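You operate a simulated robot arm through the tools that you are given. There is no shell and no other tool.

You are at the controls of a simulated two-armed robot. One attempt, no reset.

## Task
Let the pressure off, put both couplings on their posts and switch off.
Fine: red on red, blue on blue; shut the yellow valve after the couplings; no oil spilt. Where these are worked on the way, their far stop is far enough and under half their travel is too little: yellow valve.

The check looks at the end state, three seconds after you hand in, the way a careful person would. Anything else that was tipped, shoved, dropped, spilled or broken makes it a failure.

## Robot
Two 7-joint arms with fingered hands on one trunk that stands fixed in place. Base frame: the origin is at the foot of the trunk, x ahead of it, y to its left, z up; the work surface is at about z = 400. Readings come in mm, rad, newtons and seconds.
The left shoulder is at [60, 126, 1010], the right one opposite. With the tool pointing down near the work surface each hand reaches from about 100 to 580 mm from the base axis, measured 20 degrees to its own side. Payload 2.5 kg a hand.
Tool frame (each hand has its own): the origin (TCP) lies between the finger pads and is the grasp point; the fingertips stand 30 mm ahead of it; z points along the fingers, y is the line along which they close. The gripper opens to 104 mm. The gripper's body begins 35 mm behind the TCP. The gripper is a hand of 5 fingers: y runs from the thumb to the fingers, the wrist lies at [-15, -104, -178] in the tool frame, and closing takes about 1.5 s.
Orientation is told as [roll, pitch, yaw] about the base's x, y, z axes, in that order, counted from this pose: with the fingers straight down and the wrist toward the robot, the tool's x, y and z point along [0, 1, 0], [1, 0, 0] and [0, 0, -1] of the base frame.

## Interface
- The arms move only by the tool play_rows. It takes "left_moves", "right_moves" or both (then of equal length, played together; a hand with none holds still); each is a list of rows, each a list of 6 numbers: the shift along the base's x, y, z in m, then the turn, a rotation vector about the base's x, y, z in rad. In form: [[x, y, z, rx, ry, rz], ...]. A call has 1 to 20 rows; each row shifts and turns the commanded pose from where the row before left it. "left_grip" and "right_grip" are, for a hand that has rows, the finger opening in m, from 0 to 0.104, set as the call begins (left out, the last holds). Each row takes 0.2 s and may step no farther than 50 mm and 0.15 rad from the row before; otherwise, or with a gripper value out of range, the whole call is refused. A pose out of reach is approached as far as the arm can. The call stops where the force on the tool passes 90 N (or 10 N more than at its start, if that is more) or the arm is blocked; 0.2 s more then pass. Each finger travels about 153 mm/s and halts on what it meets, pressing with about 26 N; the grip force reading is that of the motor and also rises with nothing between the fingers. The clock runs only during rows and for 0.2 s after the last one: add rows that do not move to give the fingers time. It gives the time, the measured TCP pose, the force on the tool (base axes), the opening and the grip force at its end, in the units of the frame above (readings bear some noise), with the torque about the TCP (base axes, N m) and any sound that the robot's microphone picked up, and new pictures: "show" is both (left out), scene, wrist or none (wrist: the cameras of the hands that moved).
- Cameras (640 x 400 px; columns grow to the right, rows downward): "scene" is now at [138.1, -8.8, 1215.5]; the picture's right is [-0.26, -0.97, 0.00], its down [-0.52, 0.14, -0.84] and it looks along [0.81, -0.22, -0.54] (base axes); focal length 214 px, centre (320, 200). "left" rides on the left gripper at [-80, -78, -141] in its tool frame; the picture's right is [-0.78, -0.30, 0.56], its down [0.53, -0.78, 0.33] and it looks along [0.33, 0.56, 0.76] (tool axes); focal length 247 px, centre (320, 200). "right" rides on the right gripper at [80, -78, -141] in its tool frame; the picture's right is [-0.78, 0.30, -0.56], its down [-0.54, -0.78, 0.33] and it looks along [-0.33, 0.56, 0.76] (tool axes); focal length 247 px, centre (320, 200). There is no depth. A picture from a camera that has moved, and an enlarged one, comes with that camera's place and axes in the base frame and with its lens. The place of the scene camera against the robot may be out by one fixed shift of up to 25 mm in any direction.
- raise_lower(by): slides the trunk up (or, below 0, down) by that many mm; the arms and the scene camera ride with it, the base frame stays. It gives what a move gives, with no picture.
- set_fingers(index, middle, ring, little, thumb_bend, thumb_turn, hand): sets how far each is bent, from 0 (flat) to 1 (curled in); at 0.3 the hand is open as for a grip, at 0.7 the pads meet at the TCP. One left out holds its place. A second passes; each finger stops where it meets its share of the squeeze, and holds until it gets a number again. A gripper value or a shape takes the hand back. It gives what a move gives, with no picture; readings hold the bend of each and the force on index, middle, ring, little, thumb and palm. thumb_turn goes from beside the hand (0) to across from the fingers (1), as for a grip.
- preshape(shape, hand): the hand has 5 fingers and takes this shape, open, in about a second: jaw (thumb against the fingers, like two jaws); tri (thumb and two fingers); tip (a fingertip pinch); poke (one finger out to press); point (the index stretched); flat (the hand flat); cup (the hand cupped); fist (a fist). The gripper value then closes the fingers along that shape, each until it touches; the sizes above hold for jaw. It gives what a move gives, with no picture.
- turn_head(pan, tilt): turns the head with the scene camera to pan (to the left, within 1.501 rad either way) and tilt (down, from -0.506 to 1.204), counted from straight ahead of the robot. It gives what a move gives, and a new picture of the scene camera.
- close_up(camera, box): a new picture of the part [left, top, right, bottom] of that camera's present view, enlarged. No time passes.
- sign_off(): hands the job in; it is judged then, once.

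Places have to be worked out from the pictures, the camera data and where the tool is seen. Open the grippers and draw the arms clear of the work before you hand the job in, unless the task says otherwise.

The tools are called after "Emit:" as a command line: name --argument value ..., lists and objects as JSON in quotes. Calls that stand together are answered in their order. play_rows: Moves the arms, as the interface text tells. Its arguments: {"type":"object","properties":{"left_moves":{"type":"array","items":{"type":"array","items":{"type":"number"}}},"left_grip":{"type":"number"},"right_moves":{"type":"array","items":{"type":"array","items":{"type":"number"}}},"right_grip":{"type":"number"},"show":{"type":"string","enum":["both","scene","wrist","none"]}},"required":[]} The other tools are called the same way: raise_lower (by) slides the trunk up or down; preshape (shape, hand) gives the hand a shape; set_fingers (index, middle, ring, little, thumb_bend, thumb_turn, hand) moves the fingers one by one; turn_head (pan, tilt) turns the head that bears the scene camera; close_up (camera, box) takes an enlarged picture of a part of a camera's view; sign_off () hands the job in.

At the start:

```text
t: 0.0
left_ee_pos: [531.3, 31.6, 1175.4]
left_tool_rot: [-0.001, 0.002, 0.0]
left_contact_force: [0.0, 0.6, -0.8]
left_wrist_torque: [-0.02, 0.02, 0.0]
left_gripper_width: 103.9
left_gripper_force: 0.1
left_shape: jaw
left_bend: [0.3, 0.3, 0.3, 0.3, 0.3, 0.98]
left_finger forces: [0.1, 0.0, 0.0, 0.1, 0.1, 0.1]
right_ee_pos: [344.4, -375.8, 884.2]
right_tool_rot: [0.369, 0.53, 0.134]
right_contact_force: [-0.6, -0.3, -0.3]
right_wrist_torque: [-0.01, -0.03, -0.01]
right_gripper_width: 103.9
right_gripper_force: 0.1
right_shape: jaw
right_bend: [0.3, 0.3, 0.3, 0.3, 0.3, 0.98]
right_finger forces: [0.0, 0.1, 0.1, 0.0, 0.0, 0.0]
trunk travel left (down, up): [-405.0, 535.0]
head pan, tilt: [-0.26, 0.574]
```

scene: 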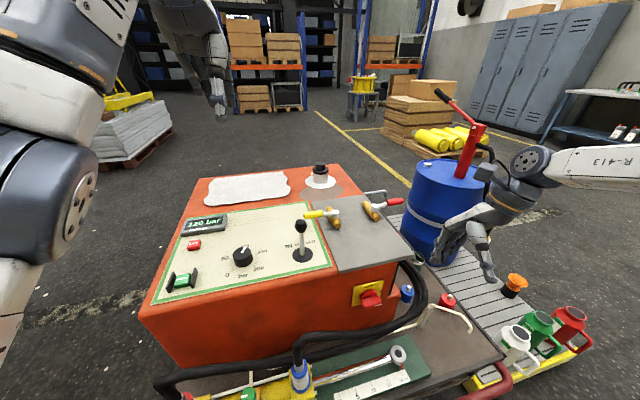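
right: 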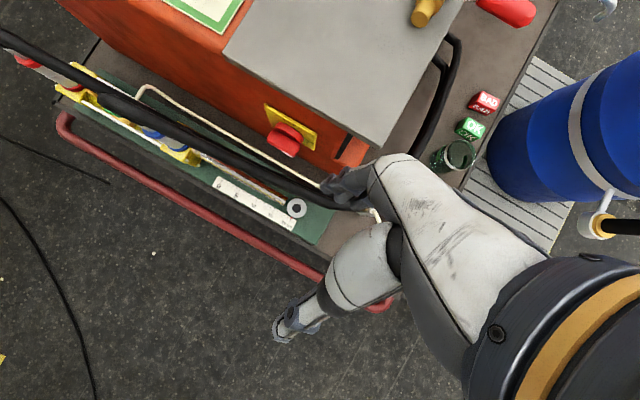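
left: 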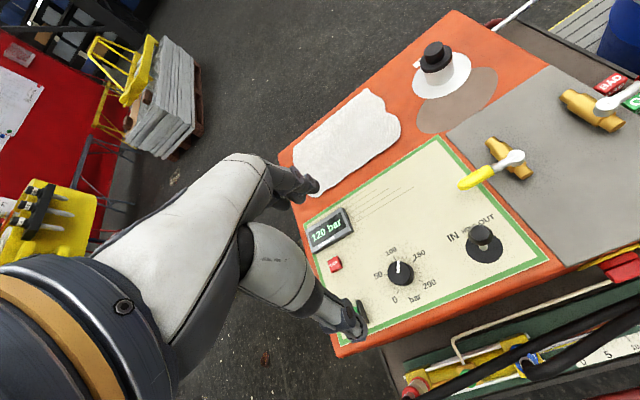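

I start by looking closely at the machine to identify the controls, couplings and posts.

Emit:
close_up --camera "scene" --box '[140, 150, 420, 325]'

Emit:
close_up --camera "scene" --box '[340, 170, 600, 400]'

Emit:
close_up --camera "scene" --box '[140, 300, 460, 400]'

Emit:
close_up --camera "left" --box '[280, 20, 640, 400]'

Emit:
close_up --camera "right" --box '[0, 0, 640, 300]'

```text
2.29 times, centred on (280, 238) of scene
camera zoom: at [138.1, -8.8, 1215.5], right [-0.26, -0.97, 0.0], down [-0.52, 0.14, -0.84], along [0.81, -0.22, -0.54], focal length 490 px, centre (411, 114)
```

zoom: 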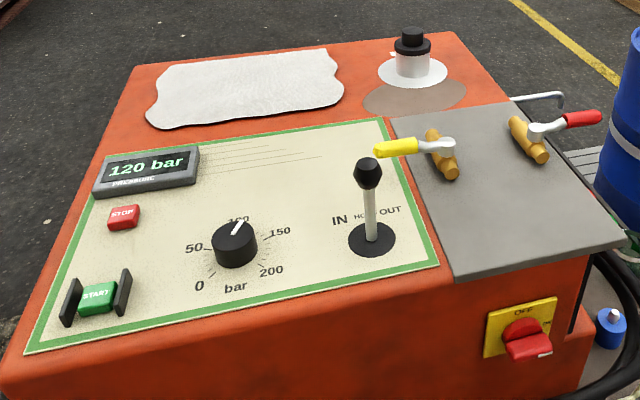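

```text
1.74 times, centred on (470, 285) of scene
camera zoom: at [138.1, -8.8, 1215.5], right [-0.26, -0.97, 0.0], down [-0.52, 0.14, -0.84], along [0.81, -0.22, -0.54], focal length 373 px, centre (59, 52)
```

zoom: 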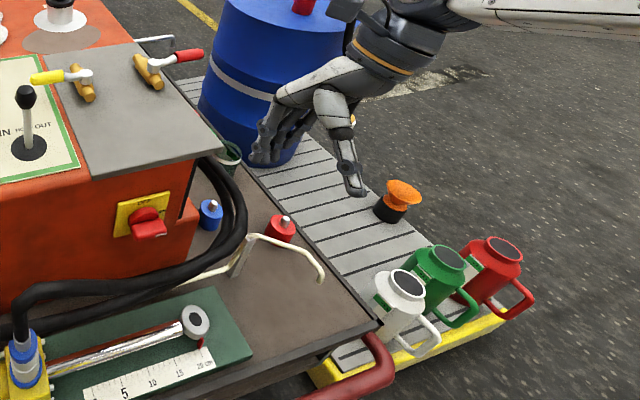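

```text
2.00 times, centred on (300, 350) of scene
camera zoom: at [138.1, -8.8, 1215.5], right [-0.26, -0.97, 0.0], down [-0.52, 0.14, -0.84], along [0.81, -0.22, -0.54], focal length 429 px, centre (360, -100)
```

zoom: 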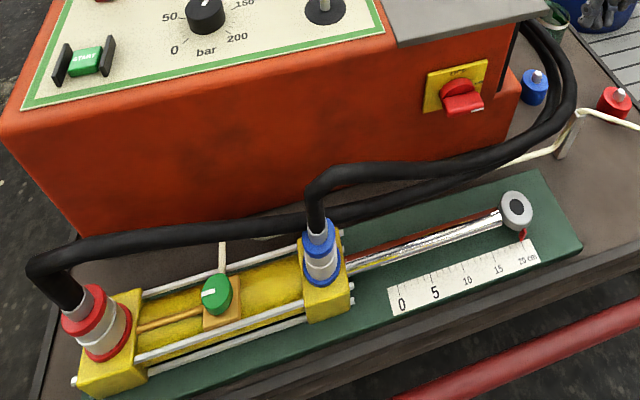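

```text
1.05 times, centred on (460, 210) of left (not enlarged: the box is as wide or as high as the picture)
camera zoom: at [452.7, -48.8, 1316.8], right [-0.3, -0.78, -0.56], down [-0.78, 0.53, -0.33], along [0.55, 0.33, -0.76], focal length 260 px, centre (173, 190)
```

zoom: 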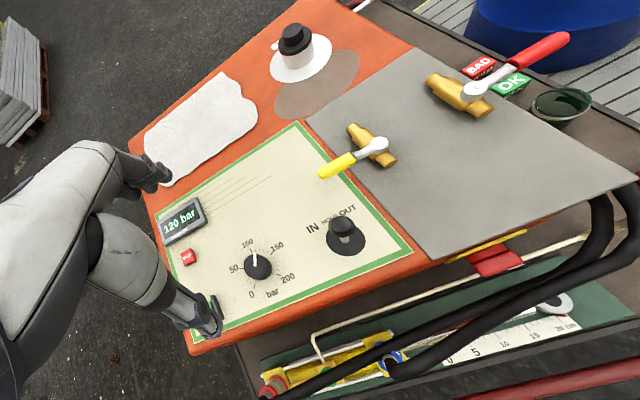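

```text
1.00 times, centred on (320, 150) of right (not enlarged: the box is as wide or as high as the picture)
camera zoom: at [355.5, -350.7, 1061.0], right [0.5, -0.87, 0.06], down [-0.87, -0.5, -0.04], along [0.07, -0.03, -1.0], focal length 247 px, centre (320, 250)
```

zoom: 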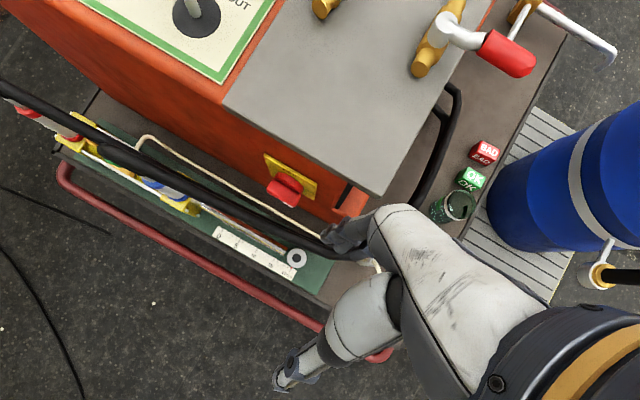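

The panel shows 120 bar, a yellow valve, a red valve, a main switch, and two couplings (red left, blue right) on the cylinder, with red and blue posts on the right deck. I zoom in further on the switch, posts, couplings and valves.

Emit:
close_up --camera "scene" --box '[340, 270, 480, 360]'

Emit:
close_up --camera "scene" --box '[290, 180, 420, 265]'

Emit:
close_up --camera "scene" --box '[160, 200, 300, 300]'

Emit:
close_up --camera "right" --box '[200, 80, 360, 180]'

Emit:
turn_head --pan -0.1 --tilt 1.0

```text
4.44 times, centred on (410, 315) of scene
camera zoom: at [138.1, -8.8, 1215.5], right [-0.26, -0.97, 0.0], down [-0.52, 0.14, -0.84], along [0.81, -0.22, -0.54], focal length 953 px, centre (-80, -311)
```

zoom: 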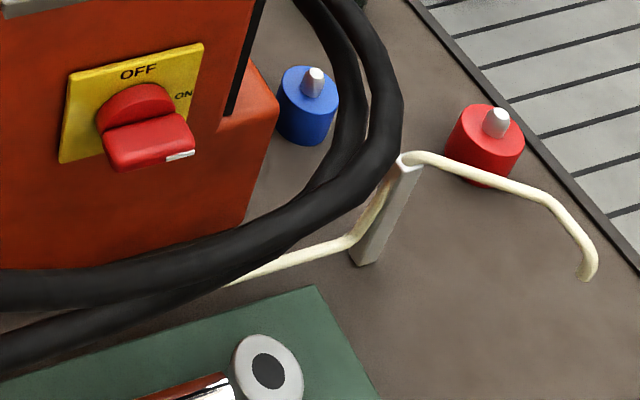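

```text
4.71 times, centred on (355, 222) of scene
camera zoom: at [138.1, -8.8, 1215.5], right [-0.26, -0.97, 0.0], down [-0.52, 0.14, -0.84], along [0.81, -0.22, -0.54], focal length 1009 px, centre (155, 94)
```

zoom: 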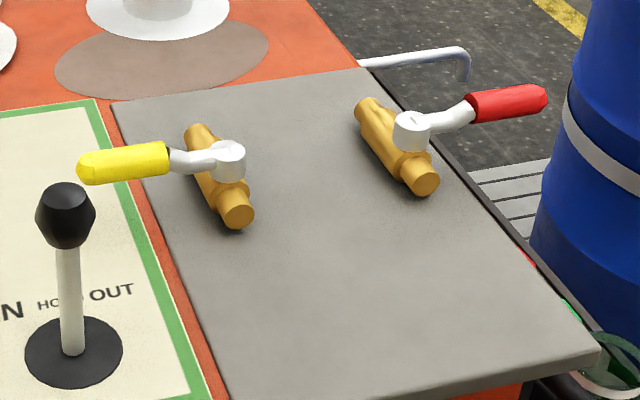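

```text
4.00 times, centred on (230, 250) of scene
camera zoom: at [138.1, -8.8, 1215.5], right [-0.26, -0.97, 0.0], down [-0.52, 0.14, -0.84], along [0.81, -0.22, -0.54], focal length 858 px, centre (680, 0)
```

zoom: 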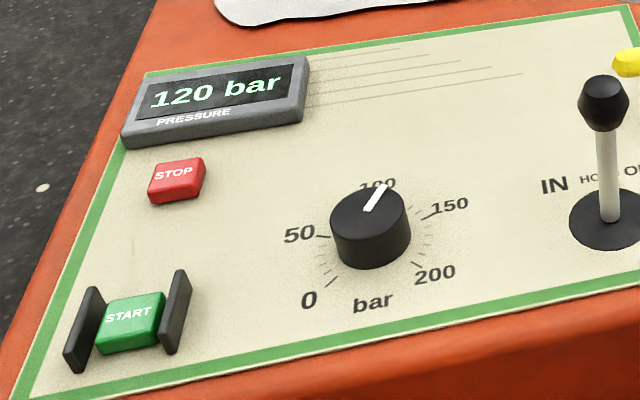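

```text
4.00 times, centred on (280, 130) of right
camera zoom: at [355.5, -350.7, 1061.0], right [0.5, -0.87, 0.06], down [-0.87, -0.5, -0.04], along [0.07, -0.03, -1.0], focal length 988 px, centre (480, 480)
```

zoom: 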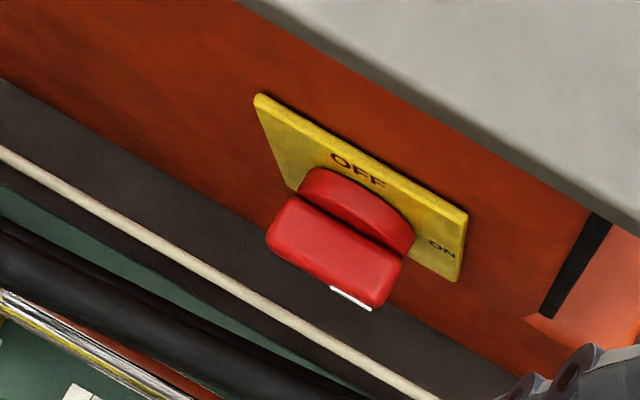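

```text
t: 0.9
left_ee_pos: [529.9, 30.5, 1175.3]
left_tool_rot: [-0.001, 0.001, -0.001]
left_contact_force: [-0.3, -0.5, 0.0]
left_wrist_torque: [-0.01, 0.01, -0.02]
left_gripper_width: 104.0
left_gripper_force: 0.2
left_shape: jaw
left_bend: [0.3, 0.3, 0.3, 0.3, 0.3, 0.98]
left_finger forces: [0.0, 0.1, 0.0, 0.1, 0.0, 0.0]
right_ee_pos: [344.2, -375.9, 881.5]
right_tool_rot: [0.372, 0.533, 0.133]
right_contact_force: [0.0, 0.4, 0.1]
right_wrist_torque: [-0.01, 0.02, 0.0]
right_gripper_width: 103.9
right_gripper_force: 0.1
right_shape: jaw
right_bend: [0.3, 0.3, 0.3, 0.3, 0.3, 0.98]
right_finger forces: [0.0, 0.0, 0.0, 0.1, 0.0, 0.1]
trunk travel left (down, up): [-405.0, 535.0]
head pan, tilt: [-0.099, 1.0]
camera scene: at [121.3, 7.1, 1181.2], right [-0.1, -0.99, 0.0], down [-0.84, 0.08, -0.54], along [0.54, -0.05, -0.84], focal length 214 px, centre (320, 200)
```

scene: 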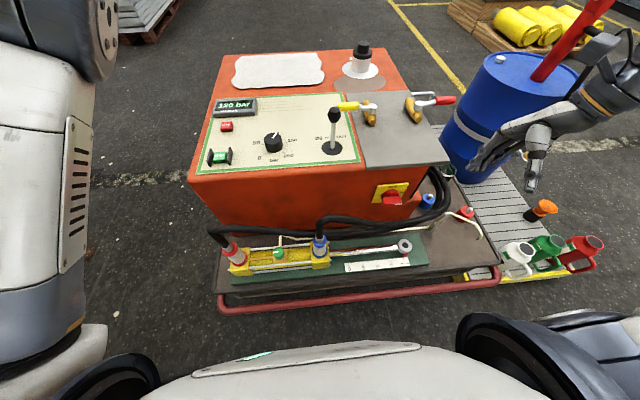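

The main switch points to ON (right) with OFF at the top. Both valve handles stand across their pipes (shut). I zoom on the current view for geometry.

Emit:
close_up --camera "scene" --box '[190, 200, 350, 300]'

Emit:
close_up --camera "scene" --box '[340, 160, 500, 260]'

Emit:
close_up --camera "scene" --box '[310, 70, 470, 170]'

Emit:
close_up --camera "left" --box '[380, 300, 540, 400]'

Emit:
close_up --camera "left" --box '[440, 60, 640, 190]'

```text
4.00 times, centred on (270, 250) of scene
camera zoom: at [121.3, 7.1, 1181.2], right [-0.1, -0.99, 0.0], down [-0.84, 0.08, -0.54], along [0.54, -0.05, -0.84], focal length 858 px, centre (520, 0)
```

zoom: 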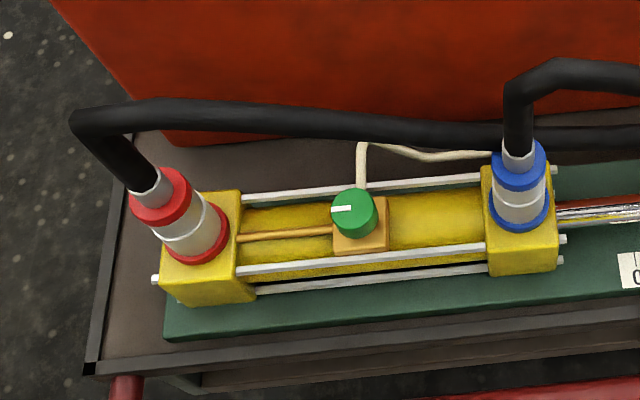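

```text
4.00 times, centred on (420, 210) of scene
camera zoom: at [121.3, 7.1, 1181.2], right [-0.1, -0.99, 0.0], down [-0.84, 0.08, -0.54], along [0.54, -0.05, -0.84], focal length 858 px, centre (-80, 160)
```

zoom: 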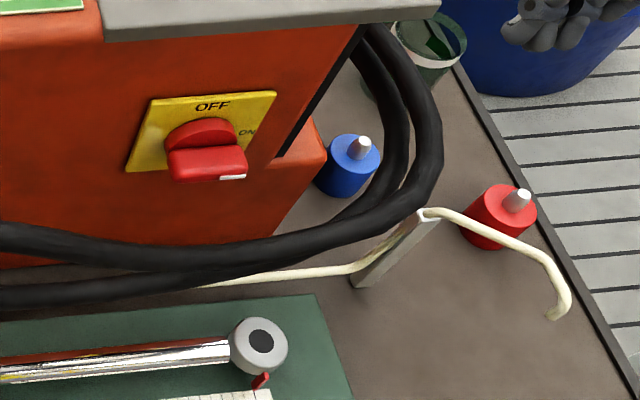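

```text
4.00 times, centred on (390, 120) of scene
camera zoom: at [121.3, 7.1, 1181.2], right [-0.1, -0.99, 0.0], down [-0.84, 0.08, -0.54], along [0.54, -0.05, -0.84], focal length 858 px, centre (40, 520)
```

zoom: 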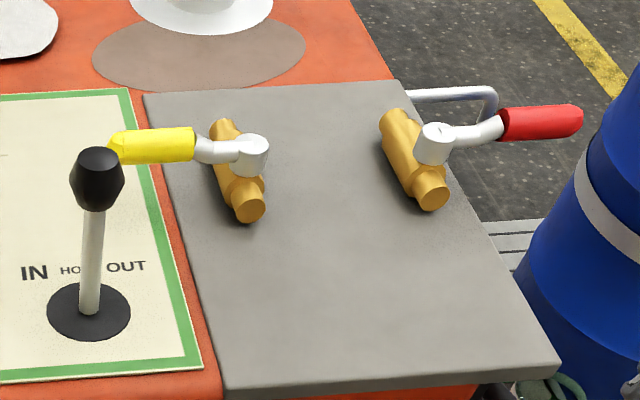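

```text
4.00 times, centred on (460, 350) of left
camera zoom: at [452.7, -48.9, 1316.8], right [-0.3, -0.78, -0.56], down [-0.78, 0.53, -0.33], along [0.55, 0.33, -0.76], focal length 988 px, centre (-240, -400)
```

zoom: 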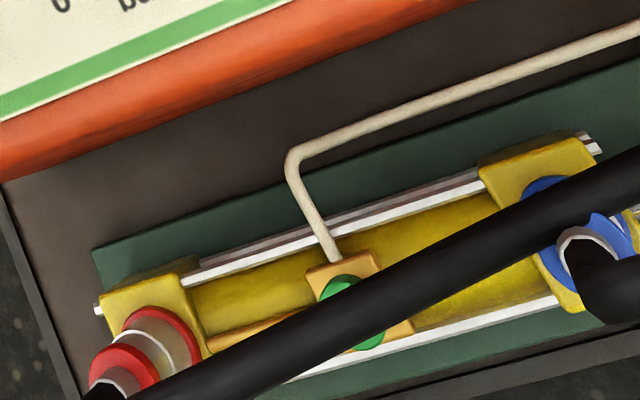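

```text
3.08 times, centred on (540, 125) of left
camera zoom: at [452.7, -48.9, 1316.8], right [-0.3, -0.78, -0.56], down [-0.78, 0.53, -0.33], along [0.55, 0.33, -0.76], focal length 760 px, centre (-357, 431)
```

zoom: 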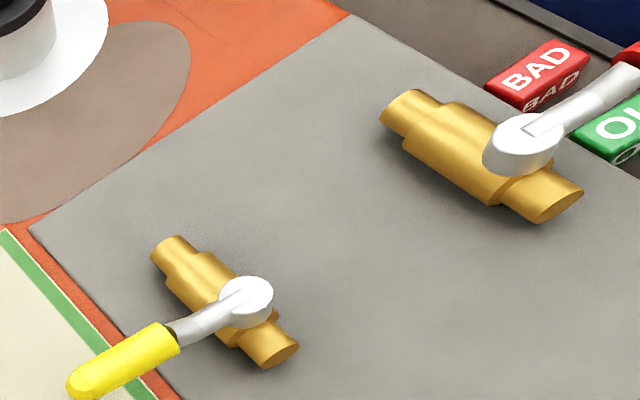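

My triangulation puts the yellow grip near (652,-146,820) with its pivot near (655,-218,810), and the display reads 120 bar. I bring the right hand upright and above the gray plate to view the valve with the wrist camera.

Emit:
play_rows --right_moves '[[0, 0, 0.03, 0, 0, -0.134], [0.03, 0.02, 0.02, 0, -0.1325, 0], [0.03, 0.02, 0.02, 0, -0.1325, 0], [0.03, 0.02, 0.02, 0, -0.1325, 0], [0.03, 0.02, 0.02, 0, -0.1325, 0], [0.03, 0.03, 0, -0.123, 0, 0], [0.03, 0.03, 0, -0.123, 0, 0], [0.03, 0.03, 0, -0.123, 0, 0]]' --show "both"

```text
t: 1.5
left_ee_pos: [530.2, 30.1, 1175.4]
left_tool_rot: [0.002, 0.001, 0.0]
left_contact_force: [0.5, -0.7, 0.1]
left_wrist_torque: [0.02, 0.0, -0.01]
left_gripper_width: 103.6
left_gripper_force: 0.0
left_shape: jaw
left_bend: [0.3, 0.3, 0.3, 0.3, 0.3, 0.98]
left_finger forces: [0.0, 0.0, 0.0, 0.0, 0.0, 0.0]
right_ee_pos: [362.1, -345.7, 882.5]
right_tool_rot: [0.557, 0.469, 0.052]
right_contact_force: [-0.1, 0.1, -0.6]
right_wrist_torque: [0.0, 0.01, 0.0]
right_gripper_width: 103.9
right_gripper_force: 0.1
right_shape: jaw
right_bend: [0.3, 0.3, 0.3, 0.3, 0.3, 0.98]
right_finger forces: [0.1, 0.1, 0.1, 0.0, 0.0, 0.1]
trunk travel left (down, up): [-405.0, 535.0]
head pan, tilt: [-0.099, 1.0]
stopped in row 3 (right hand): the arm was blocked; the commanded pose is now the measured one
camera scene: at [121.2, 6.8, 1181.1], right [-0.1, -0.99, 0.0], down [-0.84, 0.08, -0.54], along [0.54, -0.05, -0.84], focal length 214 px, centre (320, 200)
camera right: at [367.9, -351.3, 1061.5], right [0.34, -0.94, -0.08], down [-0.93, -0.33, -0.15], along [0.12, 0.12, -0.99], focal length 247 px, centre (320, 200)
```

scene: 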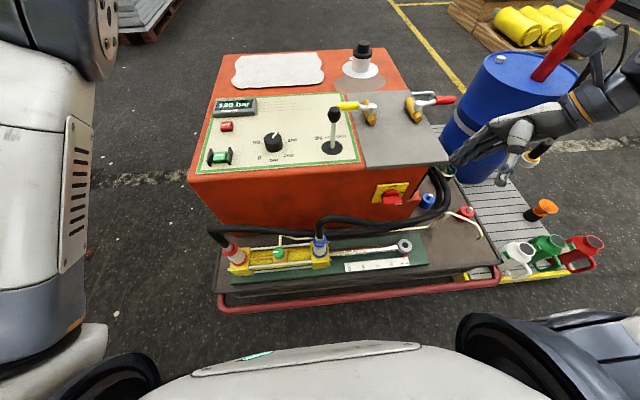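
right: 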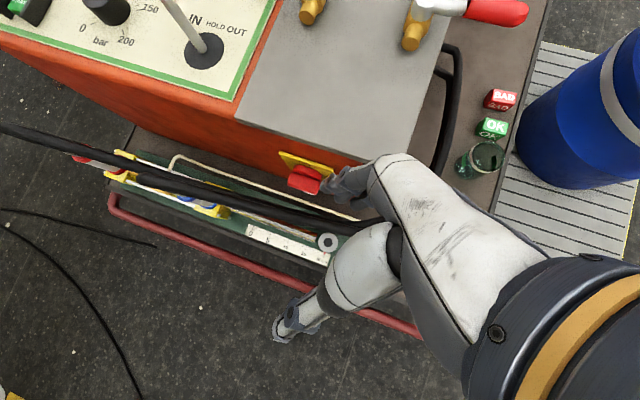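

The right arm was blocked while turning, so I look at the right side to see what the arm is near.

Emit:
turn_head --pan -0.75 --tilt 0.6

```text
t: 2.6
left_ee_pos: [529.3, 30.8, 1175.2]
left_tool_rot: [-0.001, 0.002, 0.0]
left_contact_force: [0.3, 0.5, 0.7]
left_wrist_torque: [-0.01, -0.01, 0.04]
left_gripper_width: 103.9
left_gripper_force: 0.0
left_shape: jaw
left_bend: [0.3, 0.3, 0.3, 0.3, 0.3, 0.98]
left_finger forces: [0.0, 0.0, 0.0, 0.0, 0.0, 0.1]
right_ee_pos: [363.4, -345.0, 883.5]
right_tool_rot: [0.555, 0.467, 0.052]
right_contact_force: [0.3, 1.0, -0.4]
right_wrist_torque: [-0.02, -0.01, 0.01]
right_gripper_width: 103.9
right_gripper_force: 0.0
right_shape: jaw
right_bend: [0.3, 0.3, 0.3, 0.3, 0.3, 0.98]
right_finger forces: [0.0, 0.0, 0.1, 0.1, 0.1, 0.0]
trunk travel left (down, up): [-405.0, 535.0]
head pan, tilt: [-0.75, 0.6]
camera scene: at [116.6, -46.1, 1213.1], right [-0.68, -0.73, 0.0], down [-0.41, 0.39, -0.82], along [0.6, -0.56, -0.57], focal length 214 px, centre (320, 200)
```

scene: 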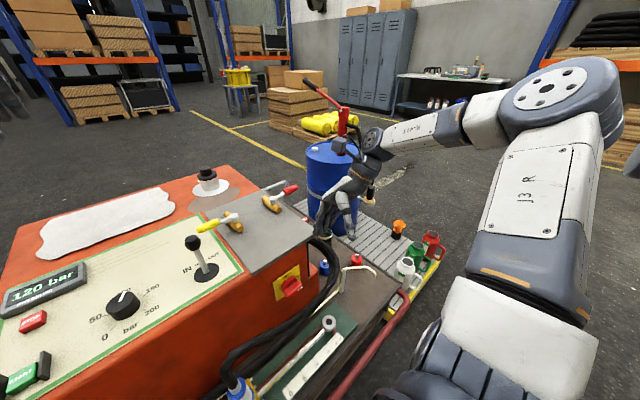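

The right arm is in an elbow-out posture, likely near a wrist joint limit. I try raising and translating the hand without rotation first.

Emit:
play_rows --right_moves '[[0, 0, 0.03, 0, 0, 0], [0.0, 0.0, 0.03, 0, 0, 0], [0.02, 0.02, 0.03, 0, 0, 0], [0.02, 0.02, 0.03, 0, 0, 0], [0.02, 0.02, 0.0, 0, 0, 0]]' --show "scene"

```text
t: 3.3
left_ee_pos: [530.4, 30.7, 1175.2]
left_tool_rot: [-0.001, 0.003, 0.0]
left_contact_force: [-0.5, 0.2, 0.5]
left_wrist_torque: [-0.01, 0.01, -0.02]
left_gripper_width: 103.7
left_gripper_force: 0.1
left_shape: jaw
left_bend: [0.3, 0.3, 0.3, 0.3, 0.3, 0.98]
left_finger forces: [0.0, 0.1, 0.1, 0.1, 0.0, 0.0]
right_ee_pos: [368.9, -333.6, 924.6]
right_tool_rot: [0.754, 0.467, 0.112]
right_contact_force: [0.1, -0.3, -0.6]
right_wrist_torque: [0.02, -0.01, 0.0]
right_gripper_width: 103.8
right_gripper_force: 0.0
right_shape: jaw
right_bend: [0.3, 0.3, 0.3, 0.3, 0.3, 0.97]
right_finger forces: [0.0, 0.1, 0.0, 0.1, 0.0, 0.0]
trunk travel left (down, up): [-405.0, 535.0]
head pan, tilt: [-0.75, 0.6]
stopped in row 3 (right hand): the arm was blocked; the commanded pose is now the measured one
camera scene: at [116.6, -46.4, 1213.1], right [-0.68, -0.73, 0.0], down [-0.41, 0.39, -0.82], along [0.6, -0.56, -0.57], focal length 214 px, centre (320, 200)
```

scene: 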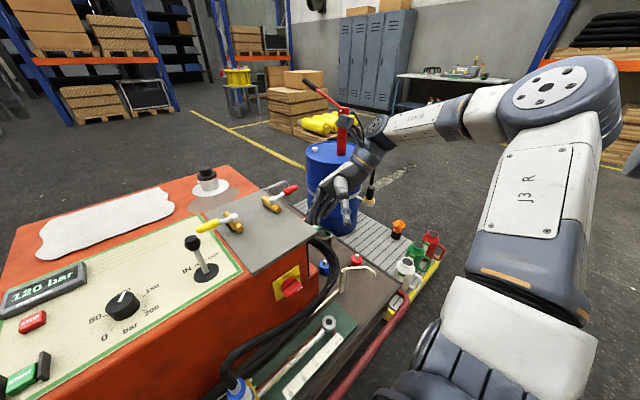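

Moving up makes the wrist limit worse, so the shoulder is too low for panel work. I raise the trunk so that the forearm can slope down to the panel.

Emit:
raise_lower --by 230

```text
t: 5.7
left_ee_pos: [530.3, 30.1, 1405.8]
left_tool_rot: [0.0, 0.003, 0.0]
left_contact_force: [-0.9, -0.1, 0.0]
left_wrist_torque: [-0.01, 0.03, 0.01]
left_gripper_width: 103.6
left_gripper_force: 0.1
left_shape: jaw
left_bend: [0.3, 0.3, 0.3, 0.3, 0.3, 0.98]
left_finger forces: [0.1, 0.1, 0.1, 0.0, 0.0, 0.0]
right_ee_pos: [370.2, -332.5, 1155.8]
right_tool_rot: [0.754, 0.466, 0.113]
right_contact_force: [-0.2, 0.4, -0.3]
right_wrist_torque: [-0.01, 0.01, 0.03]
right_gripper_width: 103.8
right_gripper_force: 0.0
right_shape: jaw
right_bend: [0.3, 0.3, 0.3, 0.3, 0.3, 0.97]
right_finger forces: [0.0, 0.1, 0.0, 0.0, 0.1, 0.0]
trunk travel left (down, up): [-635.0, 305.0]
head pan, tilt: [-0.75, 0.6]
```

The trunk is up. Now I lower the right hand and begin turning it upright.

Emit:
play_rows --right_moves '[[0, 0, -0.03, 0, 0, 0], [0, 0, -0.03, 0, 0, 0], [0.02, 0, -0.03, 0, 0, -0.113], [0.03, 0.0, -0.03, 0, -0.1165, 0], [0.03, 0.0, -0.02, 0, -0.1165, 0], [0.03, 0.0, 0, 0, -0.1165, 0], [0.03, 0.0, 0, 0, -0.1165, 0]]' --show "scene"

```text
t: 7.3
left_ee_pos: [531.6, 30.5, 1406.3]
left_tool_rot: [0.0, 0.002, 0.0]
left_contact_force: [-0.3, 0.2, -0.3]
left_wrist_torque: [0.01, 0.01, 0.0]
left_gripper_width: 103.9
left_gripper_force: 0.2
left_shape: jaw
left_bend: [0.3, 0.3, 0.3, 0.3, 0.3, 0.98]
left_finger forces: [0.0, 0.0, 0.0, 0.0, 0.0, 0.1]
right_ee_pos: [510.5, -333.2, 1016.6]
right_tool_rot: [0.753, -0.008, -0.003]
right_contact_force: [0.1, -0.8, -0.3]
right_wrist_torque: [0.06, -0.03, 0.02]
right_gripper_width: 103.8
right_gripper_force: 0.0
right_shape: jaw
right_bend: [0.3, 0.3, 0.3, 0.3, 0.3, 0.97]
right_finger forces: [0.1, 0.1, 0.1, 0.0, 0.0, 0.0]
trunk travel left (down, up): [-635.0, 305.0]
head pan, tilt: [-0.75, 0.6]
camera scene: at [116.9, -46.3, 1443.1], right [-0.68, -0.73, 0.0], down [-0.41, 0.39, -0.82], along [0.6, -0.56, -0.57], focal length 214 px, centre (320, 200)
```

scene: 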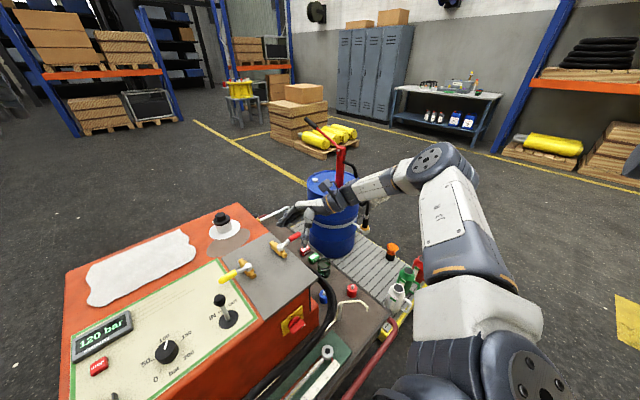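

That worked. Now I take out the roll while moving toward the yellow valve.

Emit:
play_rows --right_moves '[[0.01, 0.02, 0, -0.1255, 0, 0], [0.01, 0.02, 0, -0.1255, 0, 0], [0.015, 0.02, 0, -0.1255, 0, 0], [0.015, 0.02, 0, -0.1255, 0, 0], [0.015, 0.02, 0, -0.1255, 0, 0], [0.015, 0.02, 0, -0.1255, 0, 0]]' --show "both"

```text
t: 8.7
left_ee_pos: [529.7, 30.7, 1404.0]
left_tool_rot: [0.0, 0.001, -0.001]
left_contact_force: [-0.4, -0.1, -0.8]
left_wrist_torque: [-0.02, -0.01, 0.03]
left_gripper_width: 103.7
left_gripper_force: 0.0
left_shape: jaw
left_bend: [0.3, 0.3, 0.3, 0.3, 0.3, 0.98]
left_finger forces: [0.1, 0.0, 0.0, 0.0, 0.0, 0.1]
right_ee_pos: [572.4, -318.1, 1006.5]
right_tool_rot: [0.022, -0.01, 0.024]
right_contact_force: [-0.4, -0.2, 0.1]
right_wrist_torque: [-0.03, 0.02, 0.01]
right_gripper_width: 103.7
right_gripper_force: 0.0
right_shape: jaw
right_bend: [0.3, 0.3, 0.3, 0.3, 0.3, 0.97]
right_finger forces: [0.1, 0.0, 0.1, 0.0, 0.0, 0.1]
right hand out of reach, approached as far as the arm can: row 4, 5, 6
trunk travel left (down, up): [-635.0, 305.0]
head pan, tilt: [-0.75, 0.6]
camera scene: at [116.7, -46.3, 1443.1], right [-0.68, -0.73, 0.0], down [-0.41, 0.39, -0.82], along [0.6, -0.56, -0.57], focal length 214 px, centre (320, 200)
camera right: at [491.9, -242.7, 1147.9], right [0.31, -0.78, 0.54], down [-0.76, -0.54, -0.35], along [0.57, -0.3, -0.76], focal length 247 px, centre (320, 200)
```

scene: 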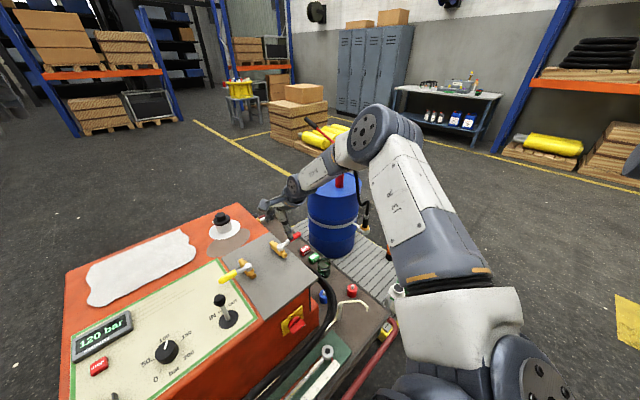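
right: 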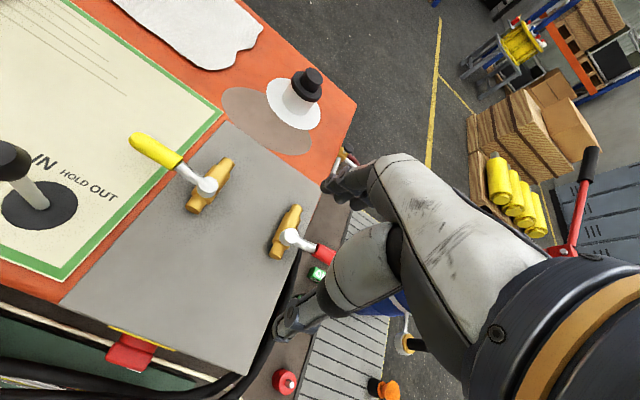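

The hand is now upright, with the last rows short of the commanded place. Lowering should bring it back within reach, so I go down gently and check.

Emit:
play_rows --right_moves '[[0, 0, -0.02, 0, 0, 0], [0, 0, -0.02, 0, 0, 0], [0, 0, -0.02, 0, 0, 0], [0, 0, 0, 0, 0, 0]]' --show "both"

```text
t: 9.7
left_ee_pos: [529.6, 30.2, 1405.5]
left_tool_rot: [0.002, 0.002, 0.001]
left_contact_force: [-0.2, 0.5, 0.2]
left_wrist_torque: [0.01, -0.01, -0.01]
left_gripper_width: 103.8
left_gripper_force: 0.0
left_shape: jaw
left_bend: [0.3, 0.3, 0.3, 0.3, 0.3, 0.98]
left_finger forces: [0.0, 0.0, 0.0, 0.1, 0.0, 0.1]
right_ee_pos: [564.4, -333.6, 949.5]
right_tool_rot: [0.0, -0.005, -0.001]
right_contact_force: [0.2, -0.1, 0.1]
right_wrist_torque: [-0.01, 0.01, 0.0]
right_gripper_width: 104.2
right_gripper_force: 0.0
right_shape: jaw
right_bend: [0.3, 0.3, 0.3, 0.3, 0.3, 0.97]
right_finger forces: [0.0, 0.0, 0.1, 0.0, 0.1, 0.1]
right hand out of reach, approached as far as the arm can: row 1, 3
trunk travel left (down, up): [-635.0, 305.0]
head pan, tilt: [-0.75, 0.6]
camera scene: at [116.6, -46.1, 1443.1], right [-0.68, -0.73, 0.0], down [-0.41, 0.39, -0.83], along [0.6, -0.56, -0.56], focal length 214 px, centre (320, 200)
camera right: at [485.7, -252.5, 1088.8], right [0.3, -0.78, 0.56], down [-0.77, -0.54, -0.34], along [0.56, -0.33, -0.76], focal length 247 px, centre (320, 200)
```

scene: 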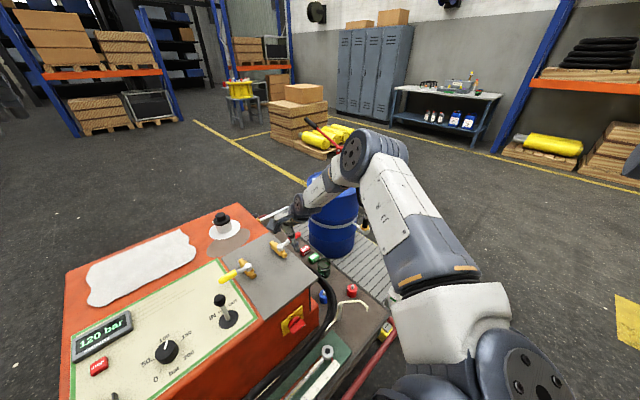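
right: 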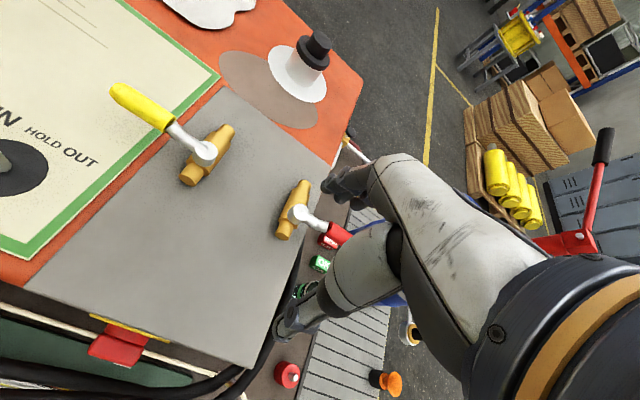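

The hand holds at (564,-334,950). I test moving left (+y) in small steps to see whether it follows.

Emit:
play_rows --right_moves '[[0, 0.025, 0, 0, 0, 0], [0, 0.025, 0, 0, 0, 0], [0, 0.025, 0, 0, 0, 0], [0, 0, 0, 0, 0, 0]]' --show "none"

```text
t: 10.7
left_ee_pos: [530.2, 30.1, 1405.7]
left_tool_rot: [0.001, 0.0, -0.001]
left_contact_force: [0.1, -0.3, -1.4]
left_wrist_torque: [0.01, 0.0, -0.02]
left_gripper_width: 103.9
left_gripper_force: 0.1
left_shape: jaw
left_bend: [0.3, 0.3, 0.3, 0.3, 0.3, 0.98]
left_finger forces: [0.0, 0.1, 0.1, 0.1, 0.1, 0.1]
right_ee_pos: [565.6, -318.5, 951.3]
right_tool_rot: [0.021, -0.03, 0.017]
right_contact_force: [-0.2, -0.9, -0.4]
right_wrist_torque: [0.01, 0.01, -0.03]
right_gripper_width: 103.9
right_gripper_force: 0.1
right_shape: jaw
right_bend: [0.3, 0.3, 0.3, 0.3, 0.3, 0.97]
right_finger forces: [0.1, 0.0, 0.0, 0.0, 0.0, 0.0]
right hand out of reach, approached as far as the arm can: row 1, 2, 3
trunk travel left (down, up): [-635.0, 305.0]
head pan, tilt: [-0.75, 0.6]
```

The arm is at a limit for +y in this posture. I test whether a yaw of the hand frees the motion.

Emit:
play_rows --right_moves '[[0, 0, 0, 0, 0, -0.13], [0, 0, 0, 0, 0, -0.13], [0, 0, 0, 0, 0, -0.13], [0, 0.025, 0, 0, 0, 0], [0, 0.025, 0, 0, 0, 0], [0, 0, 0, 0, 0, 0]]' --show "none"

Emit:
play_rows --right_moves '[[0, 0, 0, 0, 0, 0.13], [0, 0, 0, 0, 0, 0.13], [0, 0, 0, 0, 0, 0.13], [0, 0, 0, 0, 0, 0.13], [0, 0, 0, 0, 0, 0.13], [0, 0, 0, 0, 0, 0.13], [0, 0.025, 0, 0, 0, 0], [0, 0.025, 0, 0, 0, 0], [0, 0, 0, 0, 0, 0]]' --show "scene"

```text
t: 12.1
left_ee_pos: [530.5, 31.0, 1405.6]
left_tool_rot: [0.001, 0.004, 0.001]
left_contact_force: [0.8, -0.2, -1.1]
left_wrist_torque: [-0.02, -0.01, 0.0]
left_gripper_width: 103.7
left_gripper_force: 0.1
left_shape: jaw
left_bend: [0.3, 0.3, 0.3, 0.3, 0.3, 0.98]
left_finger forces: [0.0, 0.0, 0.0, 0.1, 0.1, 0.0]
right_ee_pos: [512.5, -409.8, 921.5]
right_tool_rot: [0.011, -0.01, -0.382]
right_contact_force: [-0.1, 0.5, 0.8]
right_wrist_torque: [0.0, 0.0, 0.03]
right_gripper_width: 104.0
right_gripper_force: 0.0
right_shape: jaw
right_bend: [0.3, 0.3, 0.3, 0.3, 0.3, 0.97]
right_finger forces: [0.1, 0.0, 0.0, 0.0, 0.0, 0.1]
right hand out of reach, approached as far as the arm can: row 1, 2, 3, 4, 5
trunk travel left (down, up): [-635.0, 305.0]
head pan, tilt: [-0.75, 0.6]
```

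```text
t: 14.1
left_ee_pos: [530.8, 31.2, 1405.7]
left_tool_rot: [0.0, -0.001, 0.001]
left_contact_force: [-0.4, 0.3, 0.2]
left_wrist_torque: [-0.01, 0.04, -0.01]
left_gripper_width: 103.6
left_gripper_force: 0.0
left_shape: jaw
left_bend: [0.3, 0.3, 0.3, 0.3, 0.3, 0.98]
left_finger forces: [0.0, 0.0, 0.1, 0.0, 0.0, 0.1]
right_ee_pos: [502.5, -360.0, 933.2]
right_tool_rot: [-0.004, 0.03, 0.311]
right_contact_force: [0.5, -0.1, 0.0]
right_wrist_torque: [0.01, 0.03, 0.0]
right_gripper_width: 104.1
right_gripper_force: 0.1
right_shape: jaw
right_bend: [0.3, 0.3, 0.3, 0.3, 0.3, 0.97]
right_finger forces: [0.0, 0.0, 0.0, 0.0, 0.0, 0.1]
right hand out of reach, approached as far as the arm can: row 3, 5, 6
trunk travel left (down, up): [-635.0, 305.0]
head pan, tilt: [-0.75, 0.6]
camera scene: at [116.5, -46.2, 1443.1], right [-0.68, -0.73, 0.0], down [-0.41, 0.39, -0.83], along [0.6, -0.56, -0.56], focal length 214 px, centre (320, 200)
```

scene: 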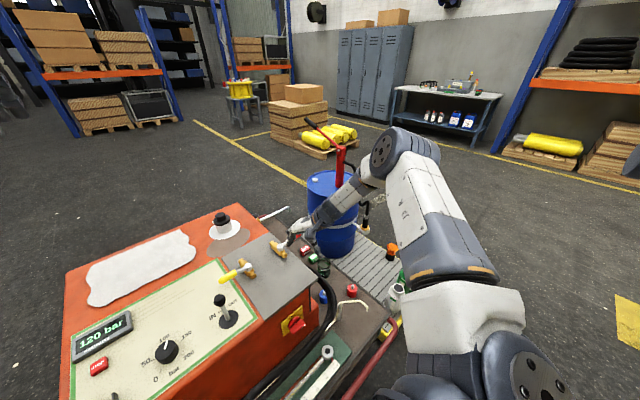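

Positive yaw helps: the last +y rows were followed. I keep moving left and forward at this yaw.

Emit:
play_rows --right_moves '[[0, 0.03, 0, 0, 0, 0.05], [0, 0.03, 0, 0, 0, 0.05], [0.01, 0.03, 0, 0, 0, 0.05], [0.02, 0.03, 0, 0, 0, 0.05], [0.02, 0.03, 0, 0, 0, 0], [0, 0, 0, 0, 0, 0]]' --show "both"

```text
t: 15.5
left_ee_pos: [531.0, 31.0, 1406.3]
left_tool_rot: [0.0, 0.002, -0.001]
left_contact_force: [-0.1, -0.8, 0.5]
left_wrist_torque: [-0.01, 0.02, -0.01]
left_gripper_width: 103.6
left_gripper_force: 0.0
left_shape: jaw
left_bend: [0.3, 0.3, 0.3, 0.3, 0.3, 0.98]
left_finger forces: [0.0, 0.0, 0.0, 0.1, 0.0, 0.0]
right_ee_pos: [536.6, -213.1, 950.7]
right_tool_rot: [-0.003, 0.03, 0.509]
right_contact_force: [-0.1, 0.5, 0.2]
right_wrist_torque: [0.01, 0.0, 0.0]
right_gripper_width: 103.9
right_gripper_force: 0.1
right_shape: jaw
right_bend: [0.3, 0.3, 0.3, 0.3, 0.3, 0.97]
right_finger forces: [0.1, 0.0, 0.1, 0.1, 0.0, 0.0]
right hand out of reach, approached as far as the arm can: row 4, 5
trunk travel left (down, up): [-635.0, 305.0]
head pan, tilt: [-0.75, 0.6]
camera scene: at [116.6, -46.4, 1443.1], right [-0.68, -0.73, 0.0], down [-0.41, 0.39, -0.82], along [0.6, -0.56, -0.57], focal length 214 px, centre (320, 200)
camera right: at [433.3, -178.5, 1093.2], right [0.65, -0.52, 0.55], down [-0.42, -0.85, -0.31], along [0.63, -0.03, -0.78], focal length 247 px, centre (320, 200)
```

scene: 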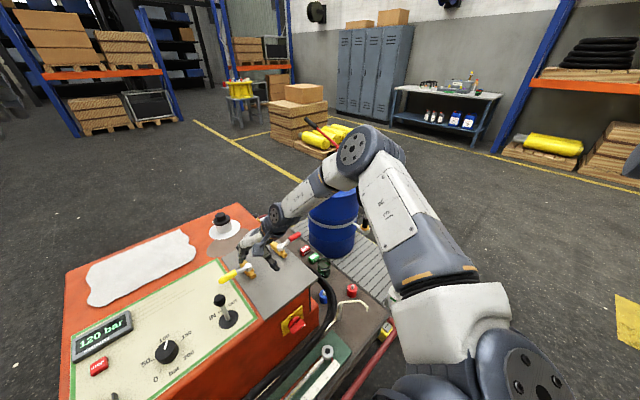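
right: 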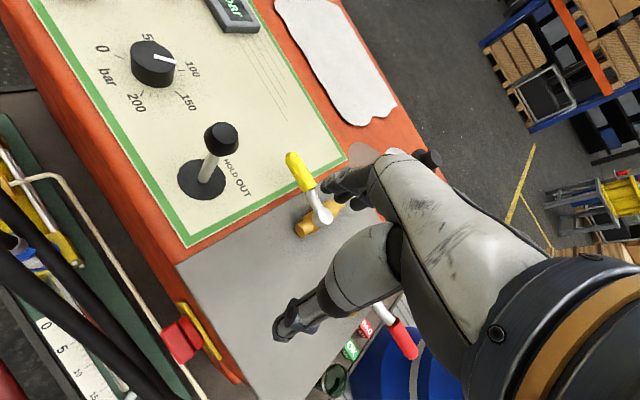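

The right hand is now at (537,-213,951) but still limited by its elbow-out posture. I raise it to see if the elbow drops into a better posture like the left arm's.

Emit:
play_rows --right_moves '[[0, 0, 0.05, 0, 0, 0], [0, 0, 0.05, 0, 0, 0], [0, 0, 0.05, 0, 0, 0], [0, 0, 0.05, 0, 0, 0], [0, 0, 0.05, 0, 0, 0], [0, 0, 0.05, 0, 0, 0], [0, 0, 0.05, 0, 0, 0]]' --show "scene"

```text
t: 17.1
left_ee_pos: [530.8, 30.7, 1406.1]
left_tool_rot: [-0.003, 0.0, 0.001]
left_contact_force: [-0.2, 0.1, -0.4]
left_wrist_torque: [0.02, -0.02, 0.03]
left_gripper_width: 103.8
left_gripper_force: 0.0
left_shape: jaw
left_bend: [0.3, 0.3, 0.3, 0.3, 0.3, 0.98]
left_finger forces: [0.0, 0.0, 0.0, 0.0, 0.1, 0.0]
right_ee_pos: [537.8, -213.0, 1298.0]
right_tool_rot: [-0.002, 0.031, 0.508]
right_contact_force: [0.6, -0.4, -0.6]
right_wrist_torque: [0.02, 0.01, 0.0]
right_gripper_width: 104.0
right_gripper_force: 0.0
right_shape: jaw
right_bend: [0.3, 0.3, 0.3, 0.3, 0.3, 0.97]
right_finger forces: [0.1, 0.0, 0.0, 0.0, 0.0, 0.0]
trunk travel left (down, up): [-635.0, 305.0]
head pan, tilt: [-0.75, 0.6]
camera scene: at [116.3, -46.1, 1443.1], right [-0.68, -0.73, 0.0], down [-0.41, 0.39, -0.83], along [0.6, -0.56, -0.56], focal length 214 px, centre (320, 200)
```

scene: 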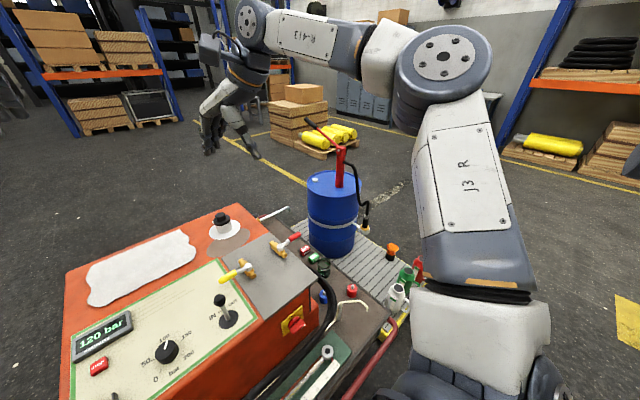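

It moved up freely. Now I undo the yaw here and move left/forward to see how far this height allows.

Emit:
play_rows --right_moves '[[0, 0, 0, 0, 0, -0.127], [0, 0, 0, 0, 0, -0.127], [0, 0, 0, 0, 0, -0.127], [0, 0, 0, 0, 0, -0.127], [0, 0, 0, 0, 0, 0]]' --show "scene"

```text
t: 18.3
left_ee_pos: [529.1, 30.8, 1405.6]
left_tool_rot: [0.002, 0.001, 0.001]
left_contact_force: [1.0, -0.2, -1.1]
left_wrist_torque: [-0.01, 0.0, -0.01]
left_gripper_width: 103.7
left_gripper_force: 0.2
left_shape: jaw
left_bend: [0.3, 0.3, 0.3, 0.3, 0.3, 0.98]
left_finger forces: [0.0, 0.0, 0.1, 0.1, 0.0, 0.0]
right_ee_pos: [532.9, -349.7, 1289.3]
right_tool_rot: [0.0, 0.026, 0.014]
right_contact_force: [-0.3, 0.6, 0.2]
right_wrist_torque: [-0.01, 0.02, 0.0]
right_gripper_width: 103.9
right_gripper_force: 0.1
right_shape: jaw
right_bend: [0.3, 0.3, 0.3, 0.3, 0.3, 0.97]
right_finger forces: [0.0, 0.0, 0.1, 0.0, 0.1, 0.0]
right hand out of reach, approached as far as the arm can: row 1, 2, 3, 4
trunk travel left (down, up): [-635.0, 305.0]
head pan, tilt: [-0.75, 0.6]
camera scene: at [116.5, -45.8, 1443.2], right [-0.68, -0.73, 0.0], down [-0.41, 0.39, -0.83], along [0.6, -0.56, -0.56], focal length 214 px, centre (320, 200)
```

scene: 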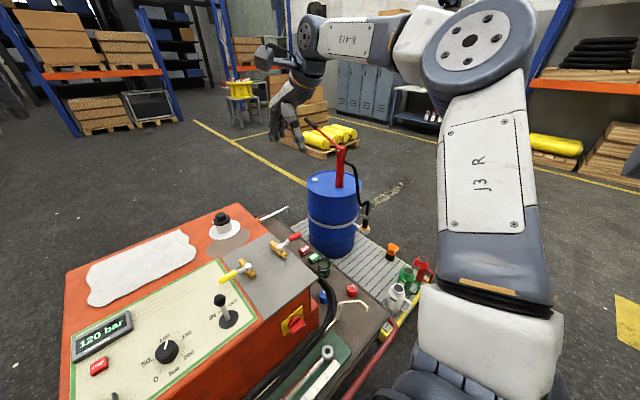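

Let me look at how the left arm is postured, for comparison.

Emit:
turn_head --pan 0.7 --tilt 0.3

```text
t: 19.9
left_ee_pos: [531.8, 30.5, 1405.0]
left_tool_rot: [-0.001, 0.001, 0.001]
left_contact_force: [-0.3, -0.9, -0.7]
left_wrist_torque: [0.01, 0.02, 0.03]
left_gripper_width: 103.7
left_gripper_force: 0.0
left_shape: jaw
left_bend: [0.3, 0.3, 0.3, 0.3, 0.3, 0.98]
left_finger forces: [0.0, 0.0, 0.0, 0.0, 0.0, 0.0]
right_ee_pos: [533.7, -349.2, 1287.8]
right_tool_rot: [0.001, 0.029, 0.016]
right_contact_force: [-0.5, -0.1, -0.6]
right_wrist_torque: [0.0, -0.02, 0.01]
right_gripper_width: 103.8
right_gripper_force: 0.1
right_shape: jaw
right_bend: [0.3, 0.3, 0.3, 0.3, 0.3, 0.97]
right_finger forces: [0.1, 0.0, 0.0, 0.1, 0.1, 0.0]
trunk travel left (down, up): [-635.0, 305.0]
head pan, tilt: [0.7, 0.3]
camera scene: at [123.4, 74.2, 1470.6], right [0.64, -0.77, 0.0], down [-0.23, -0.19, -0.96], along [0.73, 0.61, -0.3], focal length 214 px, centre (320, 200)
```

scene: 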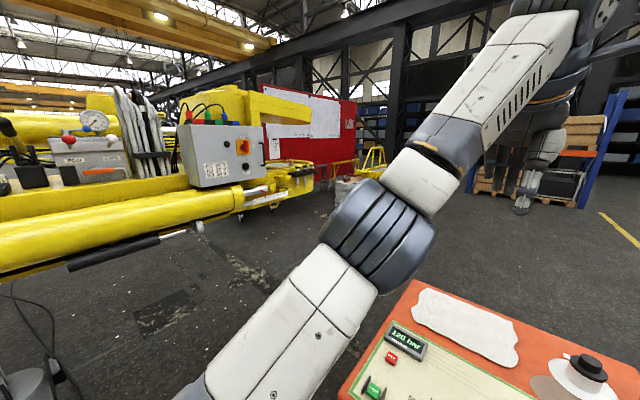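

The left arm has its elbow low and inward; the right is elbow-out. Near full extension the elbow straightens, so I take the right hand down and far forward first, then inward.

Emit:
play_rows --right_moves '[[0.01, 0, -0.05, 0, 0, 0], [0.01, 0, -0.05, 0, 0, 0], [0.02, 0, -0.05, 0, 0, 0], [0.02, 0, -0.05, 0, 0, 0], [0.02, 0, -0.05, 0, 0, 0], [0.03, 0, -0.03, 0, 0, 0], [0.03, 0, 0, 0, 0, 0], [0, 0, 0, 0, 0, 0]]' --show "none"

Emit:
turn_head --pan -0.4 --tilt 0.75

```text
refused: row 1 steps farther than a row can; nothing moved
```

```text
t: 21.2
left_ee_pos: [531.4, 30.9, 1405.5]
left_tool_rot: [0.0, 0.003, 0.001]
left_contact_force: [-0.7, -0.2, 0.5]
left_wrist_torque: [-0.01, -0.04, 0.01]
left_gripper_width: 103.6
left_gripper_force: 0.0
left_shape: jaw
left_bend: [0.3, 0.3, 0.3, 0.3, 0.3, 0.98]
left_finger forces: [0.0, 0.0, 0.0, 0.0, 0.0, 0.0]
right_ee_pos: [535.1, -348.4, 1287.5]
right_tool_rot: [0.002, 0.03, 0.015]
right_contact_force: [0.3, -0.6, -0.1]
right_wrist_torque: [0.01, -0.02, -0.04]
right_gripper_width: 103.9
right_gripper_force: 0.1
right_shape: jaw
right_bend: [0.3, 0.3, 0.3, 0.3, 0.3, 0.97]
right_finger forces: [0.1, 0.0, 0.0, 0.1, 0.0, 0.0]
trunk travel left (down, up): [-635.0, 305.0]
head pan, tilt: [-0.4, 0.75]
camera scene: at [128.3, -18.1, 1430.3], right [-0.39, -0.92, 0.0], down [-0.63, 0.26, -0.73], along [0.67, -0.28, -0.68], focal length 214 px, centre (320, 200)
```

scene: 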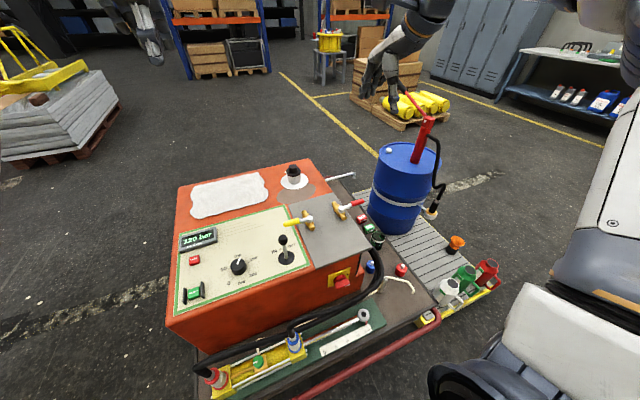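

The step was slightly too long (norm over 50 mm). I resend with smaller rows: forward and down at the same time.

Emit:
play_rows --right_moves '[[0.015, 0, -0.045, 0, 0, 0], [0.015, 0, -0.045, 0, 0, 0], [0.015, 0, -0.045, 0, 0, 0], [0.015, 0, -0.045, 0, 0, 0], [0.015, 0, -0.045, 0, 0, 0], [0.015, 0, -0.045, 0, 0, 0], [0.02, 0, 0, 0, 0, 0], [0, 0, 0, 0, 0, 0]]' --show "scene"

```text
t: 23.0
left_ee_pos: [530.0, 31.7, 1406.0]
left_tool_rot: [0.0, -0.001, 0.001]
left_contact_force: [-0.9, 0.8, 0.0]
left_wrist_torque: [-0.02, 0.01, -0.04]
left_gripper_width: 103.8
left_gripper_force: 0.1
left_shape: jaw
left_bend: [0.3, 0.3, 0.3, 0.3, 0.3, 0.98]
left_finger forces: [0.0, 0.1, 0.1, 0.0, 0.0, 0.0]
right_ee_pos: [615.1, -345.0, 1032.2]
right_tool_rot: [-0.001, 0.029, 0.001]
right_contact_force: [0.2, -0.8, -0.1]
right_wrist_torque: [-0.02, -0.02, -0.02]
right_gripper_width: 103.7
right_gripper_force: 0.1
right_shape: jaw
right_bend: [0.3, 0.3, 0.3, 0.3, 0.3, 0.97]
right_finger forces: [0.1, 0.0, 0.1, 0.0, 0.0, 0.0]
right hand out of reach, approached as far as the arm can: row 6, 7
trunk travel left (down, up): [-635.0, 305.0]
head pan, tilt: [-0.4, 0.75]
camera scene: at [128.2, -18.2, 1430.2], right [-0.39, -0.92, 0.0], down [-0.63, 0.27, -0.73], along [0.67, -0.28, -0.68], focal length 214 px, centre (320, 200)
```

scene: 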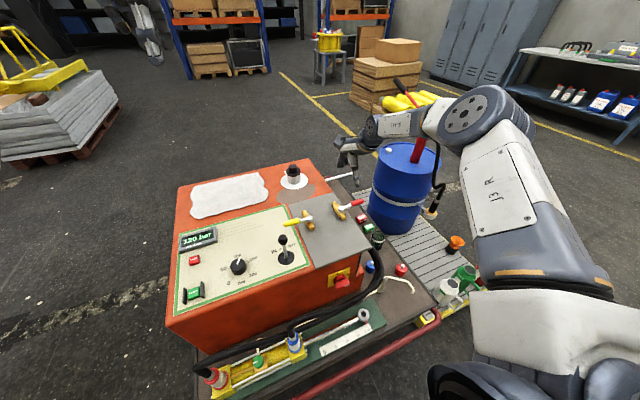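

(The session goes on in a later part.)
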